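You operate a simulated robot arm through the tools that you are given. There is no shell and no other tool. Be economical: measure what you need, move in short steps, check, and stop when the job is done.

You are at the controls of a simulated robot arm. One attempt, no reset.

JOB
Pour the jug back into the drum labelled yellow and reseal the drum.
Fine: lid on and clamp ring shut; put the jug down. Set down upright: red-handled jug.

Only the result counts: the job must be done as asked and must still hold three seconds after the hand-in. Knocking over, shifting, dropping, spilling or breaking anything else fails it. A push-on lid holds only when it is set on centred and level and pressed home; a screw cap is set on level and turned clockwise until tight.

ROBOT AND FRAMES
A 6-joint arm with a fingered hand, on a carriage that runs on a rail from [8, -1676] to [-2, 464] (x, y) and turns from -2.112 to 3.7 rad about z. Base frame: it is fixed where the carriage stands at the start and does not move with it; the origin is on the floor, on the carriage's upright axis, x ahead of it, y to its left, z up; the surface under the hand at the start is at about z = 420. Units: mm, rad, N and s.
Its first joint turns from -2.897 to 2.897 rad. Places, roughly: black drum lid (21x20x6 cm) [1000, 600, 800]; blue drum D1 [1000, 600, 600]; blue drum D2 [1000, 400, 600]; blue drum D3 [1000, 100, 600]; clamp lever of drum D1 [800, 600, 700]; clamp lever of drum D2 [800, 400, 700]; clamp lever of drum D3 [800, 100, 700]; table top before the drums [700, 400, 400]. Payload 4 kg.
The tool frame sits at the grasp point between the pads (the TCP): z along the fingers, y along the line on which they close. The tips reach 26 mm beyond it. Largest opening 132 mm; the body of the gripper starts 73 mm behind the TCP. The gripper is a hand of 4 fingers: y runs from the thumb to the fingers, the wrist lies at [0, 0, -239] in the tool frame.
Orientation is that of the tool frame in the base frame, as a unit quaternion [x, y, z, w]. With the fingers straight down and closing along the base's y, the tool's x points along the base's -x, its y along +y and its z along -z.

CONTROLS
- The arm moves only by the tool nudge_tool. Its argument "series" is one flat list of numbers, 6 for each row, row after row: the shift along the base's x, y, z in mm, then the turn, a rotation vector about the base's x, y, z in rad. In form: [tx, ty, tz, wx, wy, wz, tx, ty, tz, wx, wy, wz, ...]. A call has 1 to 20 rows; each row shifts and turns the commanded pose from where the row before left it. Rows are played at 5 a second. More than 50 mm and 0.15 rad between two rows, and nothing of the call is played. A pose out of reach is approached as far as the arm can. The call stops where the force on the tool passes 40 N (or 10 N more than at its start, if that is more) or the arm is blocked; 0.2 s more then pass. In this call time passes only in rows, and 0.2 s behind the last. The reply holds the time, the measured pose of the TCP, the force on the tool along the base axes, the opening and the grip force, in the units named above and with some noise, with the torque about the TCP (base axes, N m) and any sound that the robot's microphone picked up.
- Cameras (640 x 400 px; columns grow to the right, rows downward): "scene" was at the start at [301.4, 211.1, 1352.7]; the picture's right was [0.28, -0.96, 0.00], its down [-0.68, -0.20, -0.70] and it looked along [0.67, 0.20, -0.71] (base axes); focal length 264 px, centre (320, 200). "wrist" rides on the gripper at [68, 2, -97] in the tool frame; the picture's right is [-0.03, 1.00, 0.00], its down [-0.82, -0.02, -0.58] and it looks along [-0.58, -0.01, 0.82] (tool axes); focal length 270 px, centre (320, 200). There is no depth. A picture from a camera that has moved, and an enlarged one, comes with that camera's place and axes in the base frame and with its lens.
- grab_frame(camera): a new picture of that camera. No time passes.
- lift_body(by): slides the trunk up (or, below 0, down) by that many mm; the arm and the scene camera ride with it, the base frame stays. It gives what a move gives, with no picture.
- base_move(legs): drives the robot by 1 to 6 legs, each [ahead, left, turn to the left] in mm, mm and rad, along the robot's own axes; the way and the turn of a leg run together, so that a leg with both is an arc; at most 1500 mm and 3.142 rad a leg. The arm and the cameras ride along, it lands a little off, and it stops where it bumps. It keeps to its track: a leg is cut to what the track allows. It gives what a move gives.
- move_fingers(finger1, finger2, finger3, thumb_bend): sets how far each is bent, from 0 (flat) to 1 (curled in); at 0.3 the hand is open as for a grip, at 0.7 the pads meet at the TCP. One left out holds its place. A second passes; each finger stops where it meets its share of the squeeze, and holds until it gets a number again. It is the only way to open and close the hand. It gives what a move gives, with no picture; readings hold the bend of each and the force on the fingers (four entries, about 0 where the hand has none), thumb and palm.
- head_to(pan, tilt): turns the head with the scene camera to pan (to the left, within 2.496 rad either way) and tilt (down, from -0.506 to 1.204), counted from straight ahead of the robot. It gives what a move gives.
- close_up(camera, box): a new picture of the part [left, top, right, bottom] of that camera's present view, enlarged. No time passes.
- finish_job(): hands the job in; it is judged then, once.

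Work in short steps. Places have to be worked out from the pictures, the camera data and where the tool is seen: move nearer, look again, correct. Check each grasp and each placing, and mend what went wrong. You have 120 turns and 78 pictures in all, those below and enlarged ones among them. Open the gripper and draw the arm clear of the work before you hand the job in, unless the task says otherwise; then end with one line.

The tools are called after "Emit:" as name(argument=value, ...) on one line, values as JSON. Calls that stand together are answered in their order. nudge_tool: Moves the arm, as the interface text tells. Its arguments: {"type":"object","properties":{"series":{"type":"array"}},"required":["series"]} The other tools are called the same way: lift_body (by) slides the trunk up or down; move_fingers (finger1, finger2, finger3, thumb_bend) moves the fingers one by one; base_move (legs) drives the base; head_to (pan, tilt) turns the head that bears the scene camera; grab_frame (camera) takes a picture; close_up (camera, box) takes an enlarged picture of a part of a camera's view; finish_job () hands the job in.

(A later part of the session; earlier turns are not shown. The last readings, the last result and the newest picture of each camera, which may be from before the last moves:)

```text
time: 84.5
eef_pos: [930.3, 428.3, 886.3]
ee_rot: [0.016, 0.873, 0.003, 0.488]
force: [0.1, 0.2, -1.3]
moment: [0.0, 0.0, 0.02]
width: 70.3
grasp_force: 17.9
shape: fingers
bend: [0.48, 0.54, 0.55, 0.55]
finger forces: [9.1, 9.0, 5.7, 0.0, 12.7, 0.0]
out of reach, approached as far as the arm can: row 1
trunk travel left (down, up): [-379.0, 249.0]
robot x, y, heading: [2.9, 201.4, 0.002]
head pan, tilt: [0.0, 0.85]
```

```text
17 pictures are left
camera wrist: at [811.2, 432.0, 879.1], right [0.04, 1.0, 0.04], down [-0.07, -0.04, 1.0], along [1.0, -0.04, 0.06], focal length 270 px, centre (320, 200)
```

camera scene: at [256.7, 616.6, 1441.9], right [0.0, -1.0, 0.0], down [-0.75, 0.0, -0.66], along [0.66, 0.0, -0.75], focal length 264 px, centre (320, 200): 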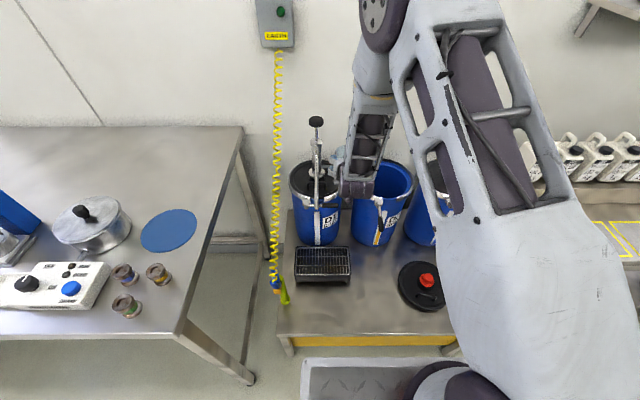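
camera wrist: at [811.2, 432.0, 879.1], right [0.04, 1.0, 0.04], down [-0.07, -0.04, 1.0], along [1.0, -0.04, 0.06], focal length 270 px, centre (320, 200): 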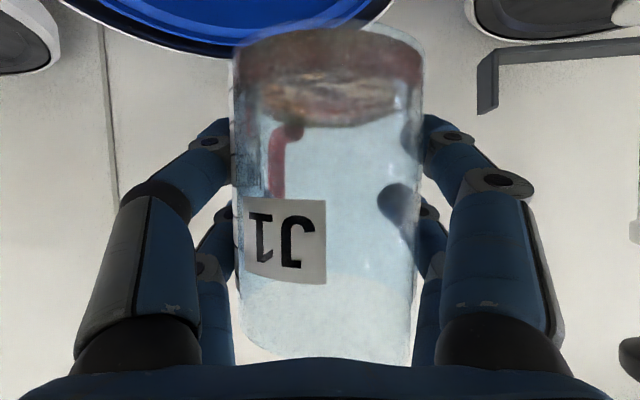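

The jug is upright with its contents intact. I'll pour the other way (mouth toward +y). Moving the carriage right by 95 puts the TCP at y≈333, and then I test negative roll in a small chunk.

Emit:
base_move(legs=[[0, -95, 0]])

Emit:
nudge_tool(series=[0, 0, -4, -0.06, 0, 0, 0, 0, -4, -0.06, 0, 0, 0, 0, -4, -0.06, 0, 0, 0, 0, 0, -0.06, 0, 0, 0, 0, 0, -0.06, 0, 0])

```text
time: 85.6
eef_pos: [929.5, 334.0, 885.9]
ee_rot: [0.015, 0.872, 0.004, 0.489]
force: [0.2, -0.2, -2.0]
moment: [0.01, -0.01, -0.01]
width: 70.4
grasp_force: 18.7
shape: fingers
bend: [0.48, 0.54, 0.55, 0.55]
finger forces: [9.2, 9.0, 5.8, 0.1, 12.7, 0.1]
trunk travel left (down, up): [-379.0, 249.0]
robot x, y, heading: [-2.1, 102.2, -0.002]
head pan, tilt: [0.0, 0.85]
```

```text
time: 86.8
eef_pos: [929.2, 334.6, 876.3]
ee_rot: [-0.059, 0.863, -0.126, 0.485]
force: [0.0, 0.9, -1.1]
moment: [0.02, 0.04, -0.01]
width: 70.4
grasp_force: 17.9
shape: fingers
bend: [0.48, 0.54, 0.55, 0.55]
finger forces: [9.3, 9.1, 5.7, 0.0, 12.4, 0.0]
trunk travel left (down, up): [-379.0, 249.0]
robot x, y, heading: [0.8, 108.1, -0.001]
head pan, tilt: [0.0, 0.85]
```

No limit this way. I continue the roll in short chunks.

Emit:
nudge_tool(series=[0, 0, 0, -0.08, 0, 0, 0, 0, 0, -0.08, 0, 0, 0, 0, 0, -0.08, 0, 0, 0, 0, 0, -0.08, 0, 0])

Emit:
nudge_tool(series=[0, 0, 0, -0.06, 0, 0, 0, 0, 0, -0.06, 0, 0, 0, 0, 0, -0.06, 0, 0, 0, 0, 0, -0.06, 0, 0])

Emit:
close_up(camera="scene", box=[160, 60, 360, 220])

```text
time: 87.8
eef_pos: [929.8, 334.1, 875.6]
ee_rot: [-0.134, 0.832, -0.263, 0.47]
force: [0.1, 0.7, -1.7]
moment: [-0.02, 0.02, -0.01]
width: 70.3
grasp_force: 17.6
shape: fingers
bend: [0.48, 0.54, 0.55, 0.55]
finger forces: [9.3, 9.2, 5.4, 0.0, 12.3, 0.0]
trunk travel left (down, up): [-379.0, 249.0]
robot x, y, heading: [-1.5, 107.9, -0.003]
head pan, tilt: [0.0, 0.85]
```

```text
time: 88.8
eef_pos: [930.7, 334.7, 875.4]
ee_rot: [-0.19, 0.795, -0.361, 0.45]
force: [-0.4, -0.6, -1.2]
moment: [0.0, -0.01, -0.03]
width: 70.3
grasp_force: 18.1
shape: fingers
bend: [0.48, 0.54, 0.55, 0.55]
finger forces: [9.4, 9.1, 5.4, 0.0, 12.2, 0.0]
trunk travel left (down, up): [-379.0, 249.0]
robot x, y, heading: [-4.6, 108.2, 0.003]
head pan, tilt: [0.0, 0.85]
```

```text
2.50 times, centred on (260, 140) of scene
camera zoom: at [300.0, 295.8, 1352.0], right [0.0, -1.0, 0.0], down [-0.75, 0.0, -0.66], along [0.66, 0.0, -0.75], focal length 660 px, centre (470, 350)
```

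zoom: 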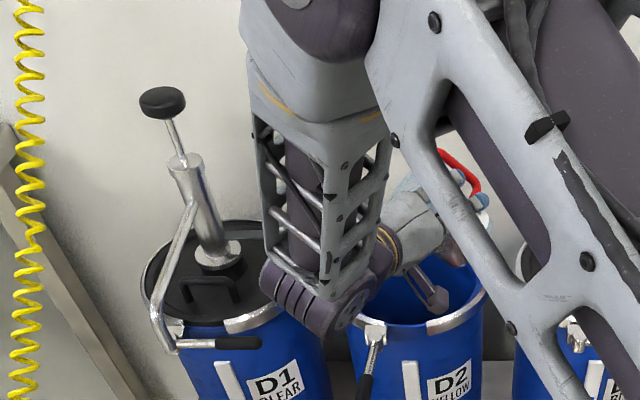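

Roll is 49° and the hand is steady over D2. I continue pouring in chunks, to about 90°.

Emit:
nudge_tool(series=[0, 0, 0, -0.05, 0, 0, 0, 0, 0, -0.05, 0, 0, 0, 0, 0, -0.05, 0, 0, 0, 0, 0, -0.05, 0, 0, 0, 0, 0, -0.05, 0, 0, 0, 0, 0, -0.05, 0, 0, 0, 0, 0, -0.05, 0, 0, 0, 0, 0, -0.05, 0, 0])

Emit:
nudge_tool(series=[0, 0, 0, -0.05, 0, 0, 0, 0, 0, -0.05, 0, 0, 0, 0, 0, -0.05, 0, 0, 0, 0, 0, -0.05, 0, 0, 0, 0, 0, -0.05, 0, 0, 0, 0, 0, -0.05, 0, 0])

Emit:
close_up(camera="scene", box=[220, 60, 380, 200])

Emit:
grab_frame(camera="wrist")

```text
time: 90.6
eef_pos: [930.8, 334.7, 873.7]
ee_rot: [-0.276, 0.708, -0.511, 0.403]
force: [0.3, 0.1, -1.5]
moment: [0.01, 0.02, -0.01]
width: 70.5
grasp_force: 18.0
shape: fingers
bend: [0.48, 0.54, 0.55, 0.55]
finger forces: [9.4, 9.3, 5.3, 0.0, 12.1, 0.0]
trunk travel left (down, up): [-379.0, 249.0]
robot x, y, heading: [-2.1, 108.0, 0.002]
head pan, tilt: [0.0, 0.85]
```

```text
time: 92.0
eef_pos: [929.9, 335.1, 874.9]
ee_rot: [-0.332, 0.623, -0.611, 0.358]
force: [-0.3, -1.0, -1.6]
moment: [0.03, 0.04, 0.01]
width: 70.4
grasp_force: 17.8
shape: fingers
bend: [0.48, 0.54, 0.55, 0.55]
finger forces: [9.4, 9.2, 5.3, 0.1, 12.1, 0.0]
trunk travel left (down, up): [-379.0, 249.0]
robot x, y, heading: [0.9, 109.2, -0.003]
head pan, tilt: [0.0, 0.85]
```

```text
2.86 times, centred on (300, 130) of scene
camera zoom: at [300.0, 295.8, 1352.0], right [0.0, -1.0, 0.0], down [-0.75, 0.0, -0.66], along [0.66, 0.0, -0.75], focal length 755 px, centre (377, 400)
```

zoom: 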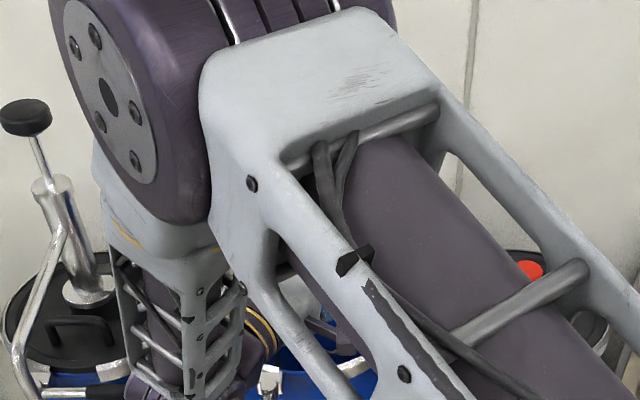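

```text
14 pictures are left
camera wrist: at [811.6, 326.5, 870.4], right [0.04, 0.06, -1.0], down [-0.07, 1.0, 0.05], along [1.0, 0.06, 0.04], focal length 270 px, centre (320, 200)
```

wrist: 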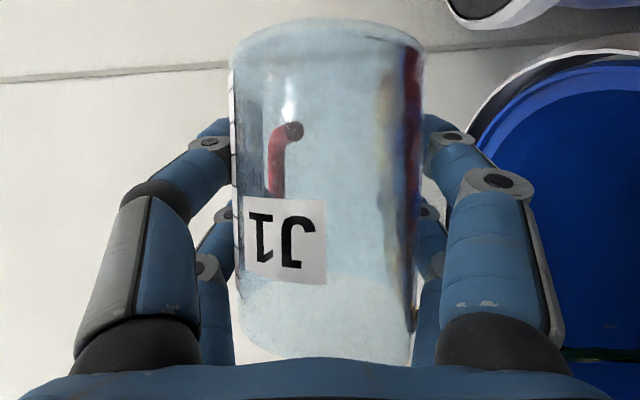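

The jug is now horizontal and nearly empty, pouring over the drum. I roll on to ~118° while rising slightly for clearance over D2's lever, then wait.

Emit:
nudge_tool(series=[0, 0, 3, -0.06, 0, 0, 0, 0, 3, -0.06, 0, 0, 0, 0, 3, -0.06, 0, 0, 0, 0, 3, -0.06, 0, 0])

Emit:
nudge_tool(series=[0, 0, 3, -0.06, 0, 0, 0, 0, 3, -0.06, 0, 0, 0, 0, 3, -0.06, 0, 0, 0, 0, 3, -0.06, 0, 0, 0, 0, 0, 0, 0, 0, 0, 0, 0, 0, 0, 0, 0, 0, 0, 0, 0, 0, 0, 0, 0, 0, 0, 0])

Emit:
grab_frame(camera="wrist")

```text
time: 93.0
eef_pos: [929.7, 334.0, 888.6]
ee_rot: [0.373, -0.546, 0.68, -0.316]
force: [-0.5, -0.1, -0.7]
moment: [0.0, 0.01, -0.02]
width: 70.4
grasp_force: 18.1
shape: fingers
bend: [0.48, 0.54, 0.55, 0.55]
finger forces: [9.2, 9.1, 5.5, 0.0, 12.1, 0.0]
trunk travel left (down, up): [-379.0, 249.0]
robot x, y, heading: [-2.5, 106.5, -0.003]
head pan, tilt: [0.0, 0.85]
```

```text
time: 94.8
eef_pos: [929.3, 333.9, 898.7]
ee_rot: [0.408, -0.461, 0.741, -0.267]
force: [-0.3, 0.3, -1.3]
moment: [0.01, -0.01, 0.01]
width: 70.3
grasp_force: 18.7
shape: fingers
bend: [0.48, 0.54, 0.55, 0.55]
finger forces: [9.1, 9.1, 5.4, 0.1, 12.0, 0.1]
trunk travel left (down, up): [-379.0, 249.0]
robot x, y, heading: [-0.4, 110.3, -0.005]
head pan, tilt: [0.0, 0.85]
```

```text
13 pictures are left
camera wrist: at [811.8, 324.9, 898.4], right [0.03, -0.41, -0.91], down [-0.07, 0.91, -0.41], along [1.0, 0.07, 0.0], focal length 270 px, centre (320, 200)
```

wrist: 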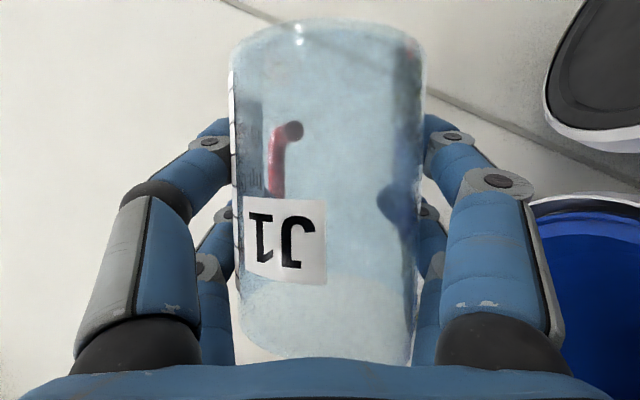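

The jug is empty. I roll it back upright by the same 2.04 rad.

Emit:
nudge_tool(series=[0, 0, 0, 0.102, 0, 0, 0, 0, 0, 0.102, 0, 0, 0, 0, 0, 0.102, 0, 0, 0, 0, 0, 0.102, 0, 0, 0, 0, 0, 0.102, 0, 0, 0, 0, 0, 0.102, 0, 0, 0, 0, 0, 0.102, 0, 0, 0, 0, 0, 0.102, 0, 0, 0, 0, 0, 0.102, 0, 0, 0, 0, 0, 0.102, 0, 0, 0, 0, 0, 0.102, 0, 0, 0, 0, 0, 0.102, 0, 0, 0, 0, 0, 0.102, 0, 0, 0, 0, 0, 0.102, 0, 0, 0, 0, 0, 0.102, 0, 0, 0, 0, 0, 0.102, 0, 0, 0, 0, 0, 0.102, 0, 0, 0, 0, 0, 0.102, 0, 0, 0, 0, 0, 0.102, 0, 0, 0, 0, 0, 0.102, 0, 0])

```text
time: 99.0
eef_pos: [930.7, 333.4, 898.4]
ee_rot: [0.015, 0.873, 0.004, 0.487]
force: [-0.4, 0.9, -0.9]
moment: [0.02, 0.02, -0.01]
width: 70.2
grasp_force: 18.0
shape: fingers
bend: [0.48, 0.54, 0.55, 0.55]
finger forces: [9.2, 8.7, 5.7, 0.0, 12.3, 0.0]
trunk travel left (down, up): [-379.0, 249.0]
robot x, y, heading: [0.9, 106.9, 0.001]
head pan, tilt: [0.0, 0.85]
```

The jug is upright. I carry it back to the table at about [690, 430], lowering the arm a little there.

Emit:
nudge_tool(series=[-15, 5, 0, 0, 0, 0, -28, 11, 0, 0, 0, 0, -28, 11, 0, 0, 0, 0, -28, 11, 0, 0, 0, 0, -28, 11, 0, 0, 0, 0, -28, 11, 0, 0, 0, 0, -28, 11, 0, 0, 0, 0, -28, 11, 0, 0, 0, 0, -28, 11, 0, 0, 0, 0, 0, 4, -20, 0, 0, 0, 0, 0, -30, 0, 0, 0, 0, 0, -30, 0, 0, 0])

```text
time: 101.6
eef_pos: [692.0, 430.6, 818.2]
ee_rot: [0.016, 0.873, 0.003, 0.487]
force: [0.8, -0.8, -0.3]
moment: [-0.02, 0.0, 0.02]
width: 70.1
grasp_force: 17.6
shape: fingers
bend: [0.48, 0.54, 0.55, 0.55]
finger forces: [9.0, 8.6, 5.6, 0.1, 12.1, 0.0]
trunk travel left (down, up): [-379.0, 249.0]
robot x, y, heading: [-1.9, 107.7, -0.001]
head pan, tilt: [0.0, 0.85]
```

Reachable. I lower with the trunk toward the table (release height is TCP z≈478).

Emit:
lift_body(by=-300)

Emit:
grab_frame(camera="wrist")

```text
time: 104.6
eef_pos: [690.2, 431.3, 520.1]
ee_rot: [0.015, 0.873, 0.004, 0.488]
force: [0.5, 0.5, -0.4]
moment: [0.01, 0.03, 0.02]
width: 70.3
grasp_force: 18.8
shape: fingers
bend: [0.48, 0.54, 0.55, 0.55]
finger forces: [9.6, 8.6, 5.6, 0.0, 12.5, 0.1]
trunk travel left (down, up): [-79.0, 549.0]
robot x, y, heading: [-1.2, 107.2, -0.001]
head pan, tilt: [0.0, 0.85]
```

```text
12 pictures are left
camera wrist: at [572.5, 435.3, 511.2], right [0.04, 1.0, 0.04], down [-0.07, -0.04, 1.0], along [1.0, -0.04, 0.06], focal length 270 px, centre (320, 200)
```

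wrist: 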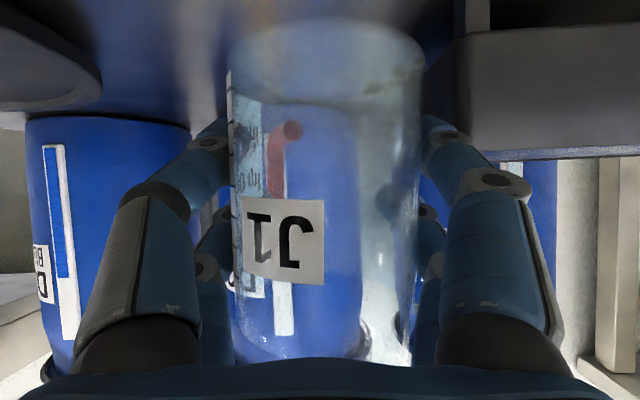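

The grill box is close on the finger side, so I shift 28 mm toward -y before setting down, and will open only partially.

Emit:
nudge_tool(series=[0, -14, 0, 0, 0, 0, 0, -14, 0, 0, 0, 0])

Emit:
lift_body(by=-36)

Emit:
lift_body(by=-5)

```text
time: 105.2
eef_pos: [690.1, 403.0, 518.9]
ee_rot: [0.015, 0.873, 0.004, 0.488]
force: [0.1, 0.2, -1.2]
moment: [-0.01, 0.04, -0.02]
width: 70.4
grasp_force: 18.1
shape: fingers
bend: [0.48, 0.54, 0.55, 0.55]
finger forces: [9.6, 8.6, 5.6, 0.0, 12.5, 0.1]
trunk travel left (down, up): [-79.0, 549.0]
robot x, y, heading: [1.6, 106.5, -0.001]
head pan, tilt: [0.0, 0.85]
```

```text
time: 106.0
eef_pos: [691.2, 403.0, 482.9]
ee_rot: [0.014, 0.873, 0.005, 0.488]
force: [0.3, -0.8, -0.5]
moment: [0.01, -0.01, 0.0]
width: 70.0
grasp_force: 18.1
shape: fingers
bend: [0.48, 0.54, 0.55, 0.55]
finger forces: [9.6, 8.6, 5.7, 0.0, 12.5, 0.1]
trunk travel left (down, up): [-43.0, 585.0]
robot x, y, heading: [0.5, 108.9, -0.001]
head pan, tilt: [0.0, 0.85]
```

```text
time: 106.5
eef_pos: [692.6, 403.6, 477.9]
ee_rot: [0.015, 0.872, 0.004, 0.489]
force: [-1.8, 0.1, 4.8]
moment: [-0.12, -0.04, -0.01]
width: 70.0
grasp_force: 18.1
shape: fingers
bend: [0.48, 0.54, 0.56, 0.55]
finger forces: [9.4, 9.1, 5.5, 0.0, 12.6, 0.0]
trunk travel left (down, up): [-38.0, 590.0]
robot x, y, heading: [-0.7, 106.7, -0.001]
head pan, tilt: [0.0, 0.85]
```

Contact with the table (force +4.8 N). I open the digits partially and back the hand straight out.

Emit:
move_fingers(finger1=0.38, finger2=0.38, finger3=0.38, thumb_bend=0.38)

Emit:
nudge_tool(series=[-12, 0, 0, 0, 0, 0, -15, 0, 0, 0, 0, 0, -20, 0, 0, 0, 0, 0, -20, 0, 0, 0, 0, 0, -20, 0, 0, 0, 0, 0])

Emit:
grab_frame(camera="wrist")

```text
time: 107.5
eef_pos: [691.4, 402.9, 478.7]
ee_rot: [0.015, 0.873, 0.004, 0.488]
force: [-0.5, 0.3, 0.4]
moment: [0.02, 0.01, 0.02]
width: 105.9
grasp_force: 0.0
shape: fingers
bend: [0.38, 0.38, 0.38, 0.38]
finger forces: [0.1, 0.0, 0.0, 0.0, 0.0, 0.0]
trunk travel left (down, up): [-38.0, 590.0]
robot x, y, heading: [0.8, 110.4, 0.003]
head pan, tilt: [0.0, 0.85]
```

```text
time: 108.7
eef_pos: [604.6, 403.3, 476.6]
ee_rot: [0.015, 0.873, 0.004, 0.488]
force: [0.7, -0.7, 0.0]
moment: [0.02, -0.02, 0.02]
width: 106.1
grasp_force: 0.1
shape: fingers
bend: [0.38, 0.38, 0.38, 0.38]
finger forces: [0.0, 0.0, 0.0, 0.0, 0.0, 0.1]
trunk travel left (down, up): [-38.0, 590.0]
robot x, y, heading: [-0.2, 108.5, -0.0]
head pan, tilt: [0.0, 0.85]
```

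```text
11 pictures are left
camera wrist: at [484.9, 407.0, 469.4], right [0.03, 1.0, 0.04], down [-0.07, -0.04, 1.0], along [1.0, -0.04, 0.06], focal length 270 px, centre (320, 200)
```

wrist: 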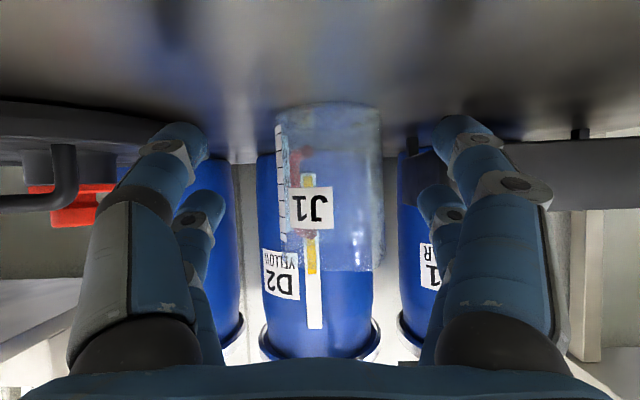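

The jug stands upright and the hand is clear. I now raise the arm and bring the tool back to straight down.

Emit:
nudge_tool(series=[-5, 0, 35, 0, 0, 0, 0, 0, 35, 0, 0, 0, 0, 0, 35, 0, 0, 0, 0, 0, 35, 0, 0, 0, 0, 0, 35, 0, 0, 0, 0, -10, 0, 0, 0.128, 0, 0, -10, 0, 0, 0.128, 0, 0, -10, 0, 0, 0.128, 0, 0, -10, 0, 0, 0.128, 0, 0, -10, 0, 0, 0.128, 0, 0, -10, 0, 0, 0.128, 0, 0, -10, 0, 0, 0.128, 0, 0, -10, 0, 0, 0.128, 0])

Emit:
nudge_tool(series=[2, -11, 0, 0, 0, 0.122, 2, -11, 0, 0, 0, 0.122, 2, -11, 0, 0, 0, 0.122, 2, -11, 0, 0, 0, 0.122, 2, -11, 0, 0, 0, 0.122, 2, -11, 0, 0, 0, 0.122, 2, -11, 0, 0, 0, 0.122, 2, -11, 0, 0, 0, 0.122, 2, -11, 0, 0, 0, 0.122, 2, -11, 0, 0, 0, 0.122])

```text
time: 109.9
eef_pos: [604.2, 365.5, 574.0]
ee_rot: [-0.008, 0.886, -0.089, 0.455]
force: [-0.4, -0.1, -0.3]
moment: [-0.01, 0.0, 0.02]
width: 106.3
grasp_force: 0.0
shape: fingers
bend: [0.38, 0.38, 0.38, 0.38]
finger forces: [0.0, 0.1, 0.1, 0.0, 0.0, 0.0]
trunk travel left (down, up): [-38.0, 590.0]
robot x, y, heading: [-1.9, 109.3, 0.002]
head pan, tilt: [0.0, 0.85]
stopped in row 6: the arm was blocked; the commanded pose is now the measured one
```

```text
time: 112.3
eef_pos: [578.0, 513.1, 637.8]
ee_rot: [-0.457, 0.757, 0.129, 0.448]
force: [0.4, 0.4, 0.3]
moment: [-0.01, -0.01, -0.01]
width: 106.5
grasp_force: 0.0
shape: fingers
bend: [0.38, 0.38, 0.38, 0.38]
finger forces: [0.0, 0.0, 0.0, 0.0, 0.0, 0.1]
out of reach, approached as far as the arm can: row 1, 2, 3, 4, 5, 6, 7, 8, 9, 10
trunk travel left (down, up): [-38.0, 590.0]
robot x, y, heading: [0.8, 110.9, 0.001]
head pan, tilt: [0.0, 0.85]
stopped in row 10: the arm was blocked; the commanded pose is now the measured one
```

The arm was blocked on the way and then went astray. I look before moving on.

Emit:
grab_frame(camera="scene")

```text
10 pictures are left
camera scene: at [298.7, 275.1, 1018.6], right [-0.25, -0.97, 0.0], down [-0.66, 0.17, -0.73], along [0.7, -0.18, -0.69], focal length 264 px, centre (320, 200)
```

scene: 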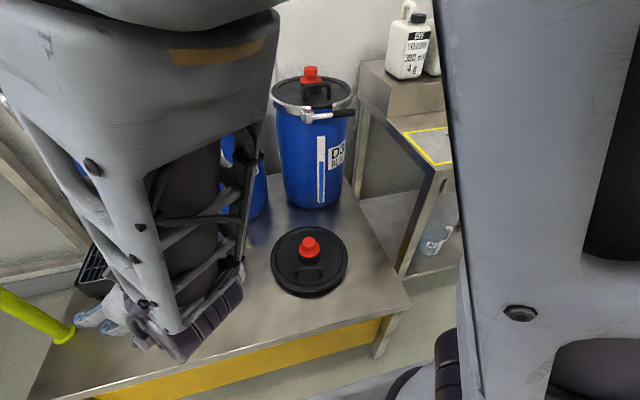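

The upper arm bumped the robot's own head (the pan changed); nothing else seems touched. I raise the trunk to get the hand clear, then unwind in small steps.

Emit:
lift_body(by=220)

Emit:
nudge_tool(series=[10, -15, 0, 0, 0, -0.117, 10, -15, 0, 0, 0, -0.117, 10, -15, 0, 0, 0, -0.117, 10, -15, 0, 0, 0, -0.117, 10, -15, 0, 0, 0, -0.117, 10, -15, 0, 0, 0, -0.117, 10, -15, 0, 0, 0, -0.117])

```text
time: 114.7
eef_pos: [599.8, 517.7, 859.4]
ee_rot: [-0.461, 0.757, 0.13, 0.446]
force: [0.1, 0.1, 0.0]
moment: [0.02, -0.01, -0.01]
width: 106.5
grasp_force: 0.1
shape: fingers
bend: [0.38, 0.38, 0.38, 0.38]
finger forces: [0.0, 0.0, 0.0, 0.0, 0.1, 0.0]
trunk travel left (down, up): [-258.0, 370.0]
robot x, y, heading: [0.3, 105.1, 0.003]
head pan, tilt: [0.0, 0.85]
```

```text
time: 116.3
eef_pos: [675.4, 403.3, 858.2]
ee_rot: [-0.111, 0.879, -0.065, 0.458]
force: [0.6, 0.2, 0.2]
moment: [-0.01, 0.0, -0.02]
width: 106.6
grasp_force: 0.0
shape: fingers
bend: [0.38, 0.38, 0.38, 0.38]
finger forces: [0.0, 0.0, 0.0, 0.0, 0.0, 0.0]
trunk travel left (down, up): [-258.0, 370.0]
robot x, y, heading: [-2.1, 110.0, -0.004]
head pan, tilt: [0.0, 0.85]
```

Good. Now I tilt the tool down to vertical while moving toward the lid.

Emit:
nudge_tool(series=[-2, -15, 0, 0, 0.12, 0, -2, -15, 0, 0, 0.12, 0, -2, -15, 0, 0, 0.12, 0, -2, -15, 0, 0, 0.12, 0, -2, -15, 0, 0, 0.12, 0, -2, -15, 0, 0, 0.12, 0, -2, -15, 0, 0, 0.12, 0, -2, -15, 0, 0, 0.123, 0])

```text
time: 118.1
eef_pos: [651.6, 293.8, 859.2]
ee_rot: [-0.137, 0.991, 0.006, 0.001]
force: [-0.5, -0.4, 0.2]
moment: [0.01, -0.03, 0.02]
width: 106.7
grasp_force: 0.0
shape: fingers
bend: [0.38, 0.38, 0.38, 0.38]
finger forces: [0.0, 0.0, 0.0, 0.1, 0.0, 0.0]
trunk travel left (down, up): [-258.0, 370.0]
robot x, y, heading: [1.3, 108.2, 0.003]
head pan, tilt: [0.0, 0.85]
```

Vertical now. I yaw to match the lid bar (≈70°) over [638, 216], and pre-shape the digits.

Emit:
nudge_tool(series=[-2, -10, 0, 0, 0, 0.119, -2, -10, 0, 0, 0, 0.119, -2, -10, 0, 0, 0, 0.119, -2, -10, 0, 0, 0, 0.119, -2, -10, 0, 0, 0, 0.119, -2, -10, 0, 0, 0, 0.119, -2, -10, 0, 0, 0, 0.119, 0, -8, 0, 0, 0, 0.119])

Emit:
move_fingers(finger1=0.58, finger2=0.58, finger3=0.62, thumb_bend=0.62)

Emit:
lift_body(by=-200)

```text
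time: 119.9
eef_pos: [637.7, 216.3, 860.5]
ee_rot: [-0.576, 0.818, 0.007, -0.002]
force: [-1.0, 0.9, 0.6]
moment: [0.02, 0.05, 0.01]
width: 106.5
grasp_force: 0.0
shape: fingers
bend: [0.38, 0.38, 0.38, 0.38]
finger forces: [0.1, 0.0, 0.1, 0.1, 0.1, 0.0]
trunk travel left (down, up): [-258.0, 370.0]
robot x, y, heading: [0.7, 108.1, 0.008]
head pan, tilt: [0.0, 0.85]
```

```text
time: 120.9
eef_pos: [639.2, 216.5, 860.7]
ee_rot: [-0.575, 0.818, 0.007, -0.002]
force: [-0.5, 0.0, -0.7]
moment: [0.03, 0.0, 0.01]
width: 35.1
grasp_force: 0.0
shape: fingers
bend: [0.57, 0.57, 0.62, 0.62]
finger forces: [0.1, 0.0, 0.1, 0.0, 0.0, 0.1]
trunk travel left (down, up): [-258.0, 370.0]
robot x, y, heading: [-3.4, 107.1, -0.002]
head pan, tilt: [0.0, 0.85]
```

```text
time: 123.0
eef_pos: [638.2, 216.5, 659.5]
ee_rot: [-0.575, 0.818, 0.007, -0.003]
force: [0.3, 1.1, 0.9]
moment: [0.0, -0.01, 0.05]
width: 35.0
grasp_force: 0.1
shape: fingers
bend: [0.57, 0.57, 0.62, 0.62]
finger forces: [0.0, 0.1, 0.0, 0.0, 0.1, 0.1]
trunk travel left (down, up): [-58.0, 570.0]
robot x, y, heading: [-1.0, 106.5, -0.001]
head pan, tilt: [0.0, 0.85]
```

I lower the arm to about 550 and look at the bar.

Emit:
nudge_tool(series=[0, 0, -35, 0, 0, 0, 0, 0, -35, 0, 0, 0, 0, 0, -38, 0, 0, 0])

Emit:
grab_frame(camera="wrist")

```text
time: 123.8
eef_pos: [636.3, 216.3, 551.4]
ee_rot: [-0.575, 0.818, 0.007, -0.001]
force: [1.0, 0.9, 0.1]
moment: [0.02, 0.02, -0.03]
width: 35.0
grasp_force: 0.1
shape: fingers
bend: [0.57, 0.57, 0.62, 0.62]
finger forces: [0.0, 0.0, 0.0, 0.0, 0.1, 0.0]
trunk travel left (down, up): [-58.0, 570.0]
robot x, y, heading: [-2.6, 111.3, -0.001]
head pan, tilt: [0.0, 0.85]
```

```text
9 pictures are left
camera wrist: at [612.3, 151.0, 648.6], right [-0.93, 0.36, 0.01], down [0.3, 0.76, 0.58], along [0.2, 0.55, -0.81], focal length 270 px, centre (320, 200)
```

wrist: 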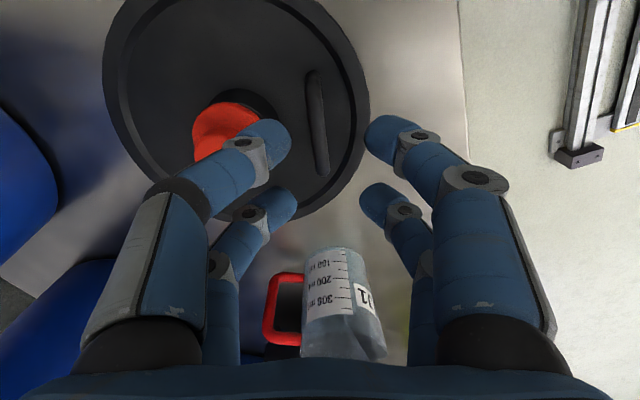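

The bar's midpoint is at ≈[636, 216], angled 15°, and the jug stands fine. I align the yaw (+5°), add the small tilt and descend to grip height.

Emit:
nudge_tool(series=[0, 0, -20, 0, 0, 0.087, 0, 0, -20, -0.031, -0.116, 0, 0, 0, -15, 0, 0, 0, 0, 0, -14, 0, 0, 0])

Emit:
grab_frame(camera="wrist")

```text
time: 124.8
eef_pos: [637.1, 217.0, 482.0]
ee_rot: [-0.61, 0.791, -0.041, 0.035]
force: [-0.6, 0.4, 0.4]
moment: [-0.02, 0.03, -0.01]
width: 34.6
grasp_force: 0.0
shape: fingers
bend: [0.57, 0.57, 0.62, 0.62]
finger forces: [0.0, 0.1, 0.1, 0.1, 0.0, 0.0]
trunk travel left (down, up): [-58.0, 570.0]
robot x, y, heading: [-2.9, 109.2, -0.003]
head pan, tilt: [0.0, 0.85]
```

```text
8 pictures are left
camera wrist: at [608.2, 152.5, 577.9], right [-0.95, 0.28, -0.11], down [0.17, 0.8, 0.58], along [0.25, 0.54, -0.81], focal length 270 px, centre (320, 200)
```

wrist: 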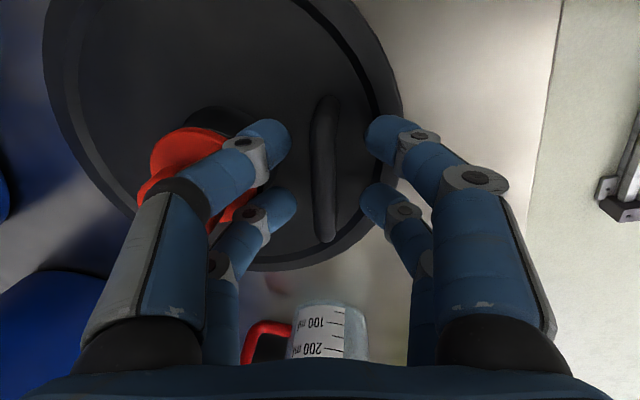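

Bar centred between the digits. I close as before: the near pair first, then all.

Emit:
nudge_tool(series=[0, 0, -3, 0, 0, 0])

Emit:
move_fingers(finger1=0.65, finger2=0.65, finger3=0.65, thumb_bend=0.65)

Emit:
move_fingers(finger1=0.76, finger2=0.76, finger3=0.76, thumb_bend=0.76)

```text
time: 125.2
eef_pos: [639.7, 215.9, 479.9]
ee_rot: [-0.609, 0.791, -0.041, 0.035]
force: [-0.4, -1.4, 0.3]
moment: [0.0, 0.01, 0.02]
width: 34.6
grasp_force: 0.0
shape: fingers
bend: [0.57, 0.57, 0.62, 0.62]
finger forces: [0.0, 0.0, 0.1, 0.0, 0.0, 0.0]
trunk travel left (down, up): [-58.0, 570.0]
robot x, y, heading: [0.2, 105.9, -0.002]
head pan, tilt: [0.0, 0.85]
```

```text
time: 126.2
eef_pos: [638.4, 216.4, 480.2]
ee_rot: [-0.609, 0.791, -0.041, 0.034]
force: [-0.2, -0.5, 0.6]
moment: [0.01, -0.02, -0.03]
width: 16.8
grasp_force: 0.0
shape: fingers
bend: [0.65, 0.65, 0.65, 0.65]
finger forces: [0.0, 0.1, 0.1, 0.0, 0.0, 0.1]
trunk travel left (down, up): [-58.0, 570.0]
robot x, y, heading: [-1.9, 110.3, 0.004]
head pan, tilt: [0.0, 0.85]
```

```text
time: 127.2
eef_pos: [639.0, 217.1, 480.7]
ee_rot: [-0.61, 0.791, -0.041, 0.035]
force: [-0.2, -0.7, -1.7]
moment: [-0.05, 0.03, 0.01]
width: 0.2
grasp_force: 0.0
shape: fingers
bend: [0.74, 0.74, 0.74, 0.73]
finger forces: [0.0, 0.0, 0.0, 0.0, 0.0, 0.0]
trunk travel left (down, up): [-58.0, 570.0]
robot x, y, heading: [0.2, 105.4, 0.003]
head pan, tilt: [0.0, 0.85]
```

The digits closed under the bar: the bar is higher than I assumed. I reopen slightly, raise 13 mm and close again.

Emit:
move_fingers(finger1=0.58, finger2=0.58, finger3=0.62, thumb_bend=0.62)

Emit:
nudge_tool(series=[-1, 0, 13, 0, 0, 0])

Emit:
move_fingers(finger1=0.68, finger2=0.68)

Emit:
move_fingers(finger1=0.76, finger2=0.76, finger3=0.76, thumb_bend=0.76)

```text
time: 128.2
eef_pos: [638.2, 216.8, 479.8]
ee_rot: [-0.609, 0.791, -0.039, 0.035]
force: [-0.2, 0.5, -0.1]
moment: [-0.02, 0.01, 0.03]
width: 33.7
grasp_force: 0.2
shape: fingers
bend: [0.57, 0.57, 0.62, 0.62]
finger forces: [0.0, 0.0, 0.1, 0.0, 0.0, 0.1]
trunk travel left (down, up): [-58.0, 570.0]
robot x, y, heading: [2.5, 107.7, -0.0]
head pan, tilt: [0.0, 0.85]
```

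```text
time: 128.6
eef_pos: [638.3, 215.9, 494.7]
ee_rot: [-0.61, 0.791, -0.041, 0.035]
force: [-0.7, -0.4, 0.3]
moment: [-0.01, -0.01, -0.04]
width: 33.6
grasp_force: 0.1
shape: fingers
bend: [0.57, 0.57, 0.62, 0.62]
finger forces: [0.0, 0.1, 0.0, 0.0, 0.0, 0.0]
trunk travel left (down, up): [-58.0, 570.0]
robot x, y, heading: [1.5, 107.1, -0.007]
head pan, tilt: [0.0, 0.85]
```

```text
time: 129.6
eef_pos: [637.8, 215.8, 494.0]
ee_rot: [-0.609, 0.792, -0.041, 0.035]
force: [-0.7, 0.2, -0.1]
moment: [0.01, 0.01, 0.0]
width: 17.1
grasp_force: 0.4
shape: fingers
bend: [0.68, 0.67, 0.62, 0.62]
finger forces: [0.2, 0.3, 0.0, 0.0, 0.0, 0.0]
trunk travel left (down, up): [-58.0, 570.0]
robot x, y, heading: [-0.0, 109.7, -0.001]
head pan, tilt: [0.0, 0.85]
```

```text
time: 130.6
eef_pos: [638.1, 216.0, 495.1]
ee_rot: [-0.609, 0.791, -0.04, 0.035]
force: [0.4, -0.9, -1.1]
moment: [-0.06, 0.02, 0.05]
width: 6.6
grasp_force: 17.1
shape: fingers
bend: [0.74, 0.73, 0.71, 0.67]
finger forces: [9.0, 8.0, 7.2, 0.0, 10.3, 0.0]
trunk travel left (down, up): [-58.0, 570.0]
robot x, y, heading: [-0.9, 109.1, 0.006]
head pan, tilt: [0.0, 0.85]
```

Firm grip (17 N). I lift with the trunk and check the load.

Emit:
lift_body(by=60)

Emit:
lift_body(by=320)

Emit:
grab_frame(camera="wrist")

```text
time: 131.6
eef_pos: [636.8, 217.5, 552.5]
ee_rot: [-0.61, 0.791, -0.04, 0.034]
force: [-0.1, -1.0, -3.3]
moment: [0.05, 0.08, -0.01]
width: 6.1
grasp_force: 19.7
shape: fingers
bend: [0.75, 0.75, 0.71, 0.68]
finger forces: [10.9, 8.5, 8.5, 0.0, 12.1, 0.1]
trunk travel left (down, up): [-118.0, 510.0]
robot x, y, heading: [-1.6, 106.1, 0.003]
head pan, tilt: [0.0, 0.85]
```

```text
time: 134.8
eef_pos: [637.7, 215.7, 873.0]
ee_rot: [-0.609, 0.791, -0.041, 0.034]
force: [0.8, -0.8, -2.7]
moment: [0.02, 0.08, 0.02]
width: 6.2
grasp_force: 19.4
shape: fingers
bend: [0.75, 0.75, 0.71, 0.68]
finger forces: [10.5, 8.3, 8.3, 0.1, 11.9, 0.1]
trunk travel left (down, up): [-438.0, 190.0]
robot x, y, heading: [-2.6, 104.1, 0.004]
head pan, tilt: [0.0, 0.85]
```

```text
7 pictures are left
camera wrist: at [607.4, 152.0, 968.5], right [-0.95, 0.28, -0.11], down [0.17, 0.8, 0.58], along [0.25, 0.54, -0.81], focal length 270 px, centre (320, 200)
```

wrist: 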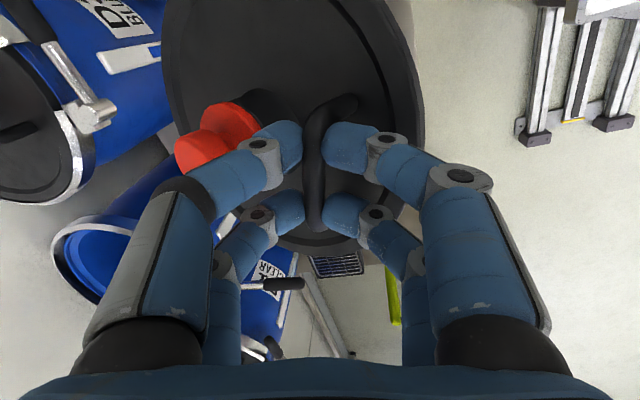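

The lid is held, hanging rear-down by about 30°. I level it by tilting the hand (wrist toward the robot) and align the bar along y, rising a little.

Emit:
nudge_tool(series=[0, 0, 5, 0, 0, 0.13, 0, 0, 5, 0, 0, 0.13, 0, 0, 5, 0, -0.11, 0, 0, 0, 5, 0, -0.11, 0, 0, 0, 0, 0, -0.11, 0, 0, 0, 0, 0, -0.11, 0])

Emit:
nudge_tool(series=[20, 13, 0, 0, 0, 0, 20, 13, 0, 0, 0, 0, 20, 13, 0, 0, 0, 0, 20, 13, 0, 0, 0, 0, 20, 13, 0, 0, 0, 0, 20, 13, 0, 0, 0, 0, 20, 13, 0, 0, 0, 0, 20, 13, 0, 0, 0, 0, 20, 13, 0, 0, 0, 0, 20, 13, 0, 0, 0, 0, 20, 13, 0, 0, 0, 0, 20, 13, 0, 0, 0, 0, 19, 5, 0, 0, 0, 0])

Emit:
close_up(camera="scene", box=[180, 60, 420, 230])

```text
time: 136.2
eef_pos: [634.7, 197.5, 885.6]
ee_rot: [-0.697, 0.702, -0.127, 0.076]
force: [1.1, 0.2, -2.4]
moment: [0.04, 0.15, -0.01]
width: 6.3
grasp_force: 19.7
shape: fingers
bend: [0.75, 0.75, 0.71, 0.68]
finger forces: [10.7, 8.7, 8.3, 0.1, 12.1, 0.0]
out of reach, approached as far as the arm can: row 3, 4, 5, 6
trunk travel left (down, up): [-438.0, 190.0]
robot x, y, heading: [-1.8, 107.3, 0.002]
head pan, tilt: [0.0, 0.85]
```

```text
time: 139.0
eef_pos: [894.3, 361.2, 885.4]
ee_rot: [-0.694, 0.7, -0.137, 0.096]
force: [0.2, 0.2, -2.5]
moment: [0.01, 0.15, -0.02]
width: 6.2
grasp_force: 20.6
shape: fingers
bend: [0.75, 0.75, 0.7, 0.68]
finger forces: [10.7, 8.8, 8.6, 0.1, 11.9, 0.1]
trunk travel left (down, up): [-438.0, 190.0]
robot x, y, heading: [-0.2, 111.3, 0.002]
head pan, tilt: [0.0, 0.85]
```

```text
2.35 times, centred on (300, 145) of scene
camera zoom: at [275.0, 295.6, 1410.7], right [0.0, -1.0, 0.0], down [-0.75, 0.0, -0.66], along [0.66, 0.0, -0.75], focal length 622 px, centre (367, 329)
```

zoom: 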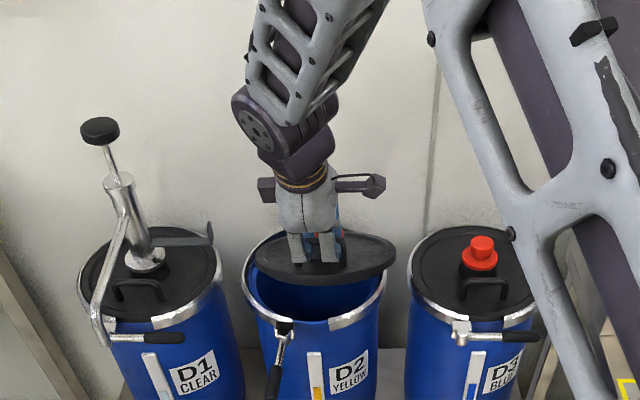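

The lid is over D2 but still about 20° rear-down and slightly left-low. I tilt further, correct the small side lean, and centre (bar target [906, 377]).

Emit:
nudge_tool(series=[0, 4, 0, 0.015, -0.0875, 0, 0, 4, 0, 0.015, -0.0875, 0, 1, 4, 0, 0.015, -0.0875, 0, 1, 4, 0, 0.015, -0.0875, 0])

Emit:
close_up(camera="scene", box=[250, 110, 370, 200])

```text
time: 140.0
eef_pos: [896.3, 376.5, 885.0]
ee_rot: [-0.657, 0.676, -0.233, 0.239]
force: [0.5, -0.1, -1.9]
moment: [-0.03, 0.2, 0.0]
width: 5.9
grasp_force: 21.1
shape: fingers
bend: [0.75, 0.75, 0.7, 0.68]
finger forces: [11.4, 9.3, 8.9, 0.0, 12.1, 0.0]
trunk travel left (down, up): [-438.0, 190.0]
robot x, y, heading: [-4.5, 106.7, 0.002]
head pan, tilt: [0.0, 0.85]
```

```text
4.44 times, centred on (310, 155) of scene
camera zoom: at [275.1, 295.6, 1410.7], right [0.0, -1.0, 0.0], down [-0.75, 0.0, -0.66], along [0.66, 0.0, -0.75], focal length 1174 px, centre (364, 400)
```

zoom: 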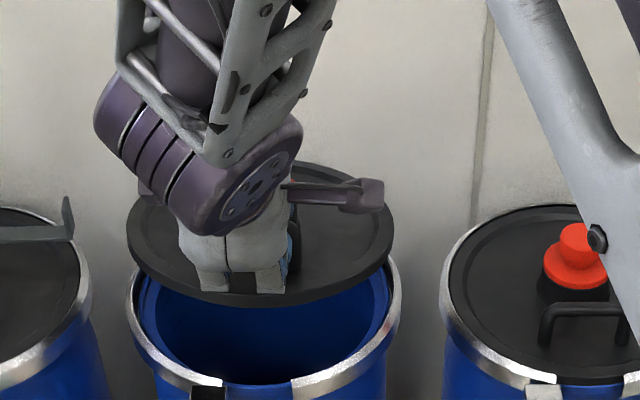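

Laterally it's aligned (~2 mm), with ~10° of rear-down tilt left. I take that out, shift back slightly, and descend to just above the rim to check fore-aft alignment.

Emit:
nudge_tool(series=[-4, 0, -15, 0, -0.08, 0, -4, 0, -15, 0, -0.08, 0, 0, 0, -15, 0, 0, 0, 0, 0, -10, 0, 0, 0])

Emit:
close_up(camera="scene", box=[250, 110, 370, 200])

```text
time: 141.0
eef_pos: [889.2, 375.6, 831.7]
ee_rot: [-0.636, 0.655, -0.286, 0.292]
force: [-0.8, -1.0, -2.3]
moment: [-0.02, 0.18, -0.06]
width: 6.0
grasp_force: 22.1
shape: fingers
bend: [0.76, 0.76, 0.7, 0.68]
finger forces: [12.1, 9.8, 9.2, 0.0, 12.7, 0.1]
trunk travel left (down, up): [-438.0, 190.0]
robot x, y, heading: [-1.0, 106.1, 0.002]
head pan, tilt: [0.0, 0.85]
```

```text
4.44 times, centred on (310, 155) of scene
camera zoom: at [275.0, 295.6, 1410.7], right [0.0, -1.0, 0.0], down [-0.75, 0.0, -0.66], along [0.66, 0.0, -0.75], focal length 1174 px, centre (364, 400)
```

zoom: 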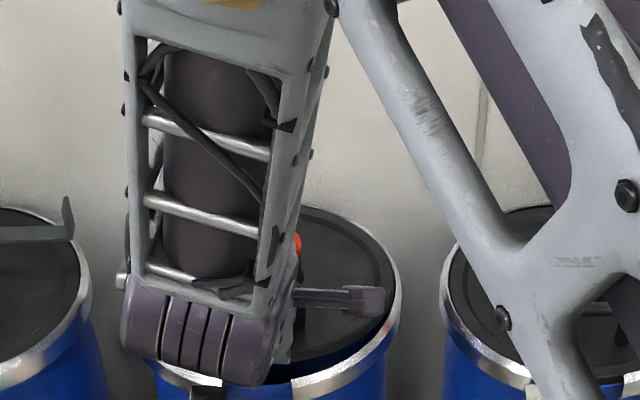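

Well aligned: the lid is nearly level and just above the rim. I lower slowly, watching force.

Emit:
nudge_tool(series=[0, 0, -5, 0, 0, 0, 0, 0, -5, 0, 0, 0, 0, 0, -4, 0, 0, 0])

Emit:
nudge_tool(series=[0, 0, -4, 0, 0, 0, 0, 0, -3, 0, 0, 0])

```text
time: 141.8
eef_pos: [887.9, 374.7, 817.8]
ee_rot: [-0.636, 0.655, -0.286, 0.291]
force: [1.1, -0.6, -2.8]
moment: [-0.01, 0.17, 0.02]
width: 6.1
grasp_force: 22.3
shape: fingers
bend: [0.76, 0.76, 0.7, 0.68]
finger forces: [11.8, 9.6, 9.0, 0.0, 12.7, 0.1]
trunk travel left (down, up): [-438.0, 190.0]
robot x, y, heading: [-0.6, 105.8, -0.004]
head pan, tilt: [0.0, 0.85]
```

```text
time: 142.4
eef_pos: [889.4, 375.6, 811.6]
ee_rot: [-0.635, 0.655, -0.287, 0.291]
force: [0.1, -1.0, -0.2]
moment: [-0.04, 0.07, 0.03]
width: 6.0
grasp_force: 21.8
shape: fingers
bend: [0.76, 0.76, 0.7, 0.68]
finger forces: [10.8, 9.0, 8.5, 0.0, 12.8, 0.0]
trunk travel left (down, up): [-438.0, 190.0]
robot x, y, heading: [-0.5, 107.2, 0.002]
head pan, tilt: [0.0, 0.85]
```

Contact begins at TCP z≈812. I continue a few mm.

Emit:
nudge_tool(series=[0, 0, -3, 0, 0, 0, 0, 0, -3, 0, 0, 0])

Emit:
close_up(camera="scene", box=[250, 110, 370, 200])

```text
time: 143.0
eef_pos: [889.7, 377.1, 806.6]
ee_rot: [-0.636, 0.654, -0.287, 0.293]
force: [-0.7, 2.2, 17.9]
moment: [-0.12, -0.21, 0.11]
width: 5.2
grasp_force: 18.7
shape: fingers
bend: [0.76, 0.76, 0.71, 0.67]
finger forces: [6.4, 8.3, 8.8, 0.0, 13.2, 0.1]
trunk travel left (down, up): [-438.0, 190.0]
robot x, y, heading: [0.1, 111.0, -0.002]
head pan, tilt: [0.0, 0.85]
```

```text
4.44 times, centred on (310, 155) of scene
camera zoom: at [274.2, 295.5, 1411.0], right [0.0, -1.0, 0.0], down [-0.75, 0.0, -0.66], along [0.66, 0.0, -0.75], focal length 1174 px, centre (364, 400)
```

zoom: 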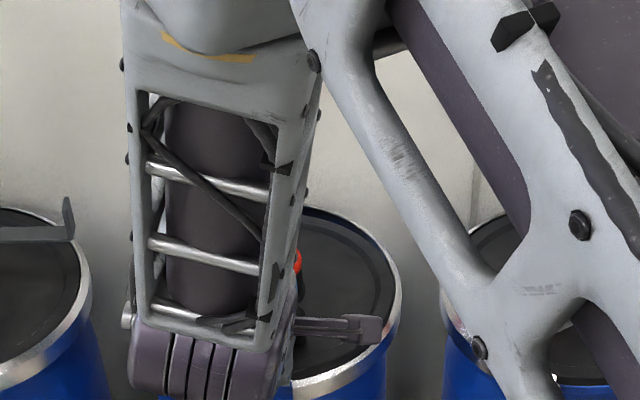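

Supported with 18 N, and the lid appears seated in the ring. I open the far digits more and the near ones slightly, then withdraw along the finger axis.

Emit:
nudge_tool(series=[0, 0, 2, 0, 0, 0])

Emit:
move_fingers(finger1=0.62, finger2=0.62, finger3=0.52, thumb_bend=0.52)

Emit:
nudge_tool(series=[-10, 0, 9, 0, 0, 0, -13, 0, 12, 0, 0, 0, -15, 0, 14, 0, 0, 0, -15, 0, 20, 0, 0, 0])

Emit:
close_up(camera="wrist", box=[120, 0, 560, 275])

```text
time: 143.4
eef_pos: [888.1, 375.6, 806.7]
ee_rot: [-0.636, 0.655, -0.287, 0.291]
force: [3.5, 2.7, 12.5]
moment: [-0.01, -0.2, 0.13]
width: 5.3
grasp_force: 18.4
shape: fingers
bend: [0.75, 0.76, 0.71, 0.67]
finger forces: [6.4, 7.4, 9.2, 0.0, 13.7, 0.0]
trunk travel left (down, up): [-438.0, 190.0]
robot x, y, heading: [1.8, 107.5, 0.001]
head pan, tilt: [0.0, 0.85]
```

```text
time: 144.4
eef_pos: [888.8, 374.7, 806.2]
ee_rot: [-0.636, 0.656, -0.286, 0.291]
force: [0.1, -2.1, 6.8]
moment: [-0.06, 0.13, 0.02]
width: 37.2
grasp_force: 2.9
shape: fingers
bend: [0.65, 0.64, 0.52, 0.52]
finger forces: [3.8, 2.8, 0.0, 0.0, 0.0, 0.0]
trunk travel left (down, up): [-438.0, 190.0]
robot x, y, heading: [-0.2, 109.8, -0.001]
head pan, tilt: [0.0, 0.85]
```

```text
time: 145.4
eef_pos: [835.2, 376.7, 860.5]
ee_rot: [-0.636, 0.655, -0.286, 0.291]
force: [0.1, -0.3, 0.9]
moment: [-0.01, -0.01, 0.0]
width: 42.3
grasp_force: 0.0
shape: fingers
bend: [0.62, 0.62, 0.52, 0.52]
finger forces: [0.0, 0.0, 0.0, 0.1, 0.0, 0.0]
trunk travel left (down, up): [-438.0, 190.0]
robot x, y, heading: [1.6, 106.4, 0.002]
head pan, tilt: [0.0, 0.85]
```

```text
1.45 times, centred on (340, 138) of wrist
camera zoom: at [760.5, 307.4, 923.4], right [-0.67, 0.05, -0.74], down [-0.4, 0.82, 0.42], along [0.63, 0.57, -0.52], focal length 393 px, centre (291, 291)
```

zoom: 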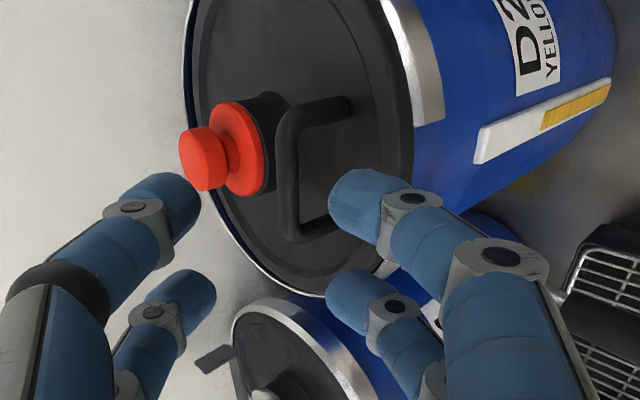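

The lid lies concentric in the ring. To press it home I'll use the closed fingertips on the cap top at the lid centre (≈[958, 379, 830]). I raise, reduce the tilt, close the digits and go above it.

Emit:
nudge_tool(series=[0, 0, 25, 0, 0.11, 0, 0, 0, 20, 0, 0.11, 0, 0, 0, 0, 0, 0.11, 0, 0, 0, 0, 0, 0.12, 0, 28, 0.5, 0, 0, 0, 0, 28, 0.5, 0, 0, 0, 0, 28, 0.5, 0, 0, 0, 0, 28, 0.5, 0, 0, 0, 0])

Emit:
move_fingers(finger1=0.74, finger2=0.74, finger3=0.74, thumb_bend=0.74)

```text
time: 147.2
eef_pos: [947.2, 378.1, 906.8]
ee_rot: [-0.683, 0.704, -0.136, 0.137]
force: [-0.4, -0.2, 0.1]
moment: [-0.01, 0.02, 0.01]
width: 41.9
grasp_force: 0.1
shape: fingers
bend: [0.62, 0.62, 0.52, 0.52]
finger forces: [0.0, 0.1, 0.0, 0.0, 0.0, 0.1]
trunk travel left (down, up): [-438.0, 190.0]
robot x, y, heading: [0.8, 108.8, -0.001]
head pan, tilt: [0.0, 0.85]
```

```text
time: 148.2
eef_pos: [947.1, 377.2, 907.3]
ee_rot: [-0.683, 0.704, -0.137, 0.138]
force: [-0.1, -0.2, -0.5]
moment: [-0.03, 0.02, 0.02]
width: 0.0
grasp_force: 0.1
shape: fingers
bend: [0.74, 0.73, 0.72, 0.71]
finger forces: [0.0, 0.0, 0.0, 0.0, 0.0, 0.0]
trunk travel left (down, up): [-438.0, 190.0]
robot x, y, heading: [-4.8, 107.1, -0.001]
head pan, tilt: [0.0, 0.85]
```

I press down on the cap; the call stops by itself at 40 N.

Emit:
nudge_tool(series=[0, 0, -20, 0, 0, 0, 0, 0, -18, 0, 0, 0, 0, 0, -6, 0, 0, 0, 0, 0, -5, 0, 0, 0, 0, 0, -5, 0, 0, 0, 0, 0, -5, 0, 0, 0, 0, 0, -5, 0, 0, 0, 0, 0, -5, 0, 0, 0])

```text
time: 150.0
eef_pos: [946.9, 379.2, 841.1]
ee_rot: [-0.683, 0.703, -0.138, 0.14]
force: [-4.0, -2.6, 19.7]
moment: [-0.36, -0.23, -0.03]
width: 0.0
grasp_force: 15.6
shape: fingers
bend: [0.75, 0.73, 0.72, 0.72]
finger forces: [11.3, 0.0, 0.0, 0.0, 19.5, 0.1]
trunk travel left (down, up): [-438.0, 190.0]
robot x, y, heading: [-4.0, 107.7, 0.001]
head pan, tilt: [0.0, 0.85]
```

One finger pair is on the knob at 20 N. I press further to the limit.

Emit:
nudge_tool(series=[0, 6, 3, 0, 0, 0, 0, 6, 0, 0, 0, 0, 0, 0, -6, 0, 0, 0, 0, 0, -5, 0, 0, 0, 0, 0, -5, 0, 0, 0, 0, 0, -5, 0, 0, 0, 0, 0, -5, 0, 0, 0])

```text
time: 151.1
eef_pos: [951.3, 389.2, 834.7]
ee_rot: [-0.683, 0.703, -0.139, 0.141]
force: [-10.1, -6.5, 20.2]
moment: [-0.51, 0.02, -0.17]
width: 0.4
grasp_force: 15.8
shape: fingers
bend: [0.74, 0.73, 0.72, 0.73]
finger forces: [12.7, 0.0, 0.0, 0.1, 18.3, 0.0]
trunk travel left (down, up): [-438.0, 190.0]
robot x, y, heading: [-2.2, 107.6, 0.001]
head pan, tilt: [0.0, 0.85]
stopped in row 5: the force on the tool passed its limit at 44 N (the readings are from after the stop); the commanded pose is now the measured one
```

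Pressed home with 44 N at the centre. I also press on the handle bar, with both pairs landing on it, for evenness.

Emit:
nudge_tool(series=[0, -3, 30, 0, 0, 0, -20, -4, 15, 0, 0, 0, -35, -5, 0, 0, 0, 0, 0, 0, -20, 0, 0, 0, 0, 0, -15, 0, 0, 0, 0, 0, -8, 0, 0, 0, 0, 0, -5, 0, 0, 0, 0, 0, -5, 0, 0, 0, 0, 0, -5, 0, 0, 0, 0, 0, -5, 0, 0, 0])

```text
time: 153.3
eef_pos: [895.6, 378.8, 815.5]
ee_rot: [-0.683, 0.703, -0.139, 0.142]
force: [-7.6, -3.9, 25.2]
moment: [0.02, -0.12, -0.09]
width: 0.0
grasp_force: 16.5
shape: fingers
bend: [0.74, 0.74, 0.73, 0.73]
finger forces: [0.0, 10.0, 9.6, 0.0, 12.2, 0.0]
trunk travel left (down, up): [-438.0, 190.0]
robot x, y, heading: [-1.6, 109.7, 0.002]
head pan, tilt: [0.0, 0.85]
```

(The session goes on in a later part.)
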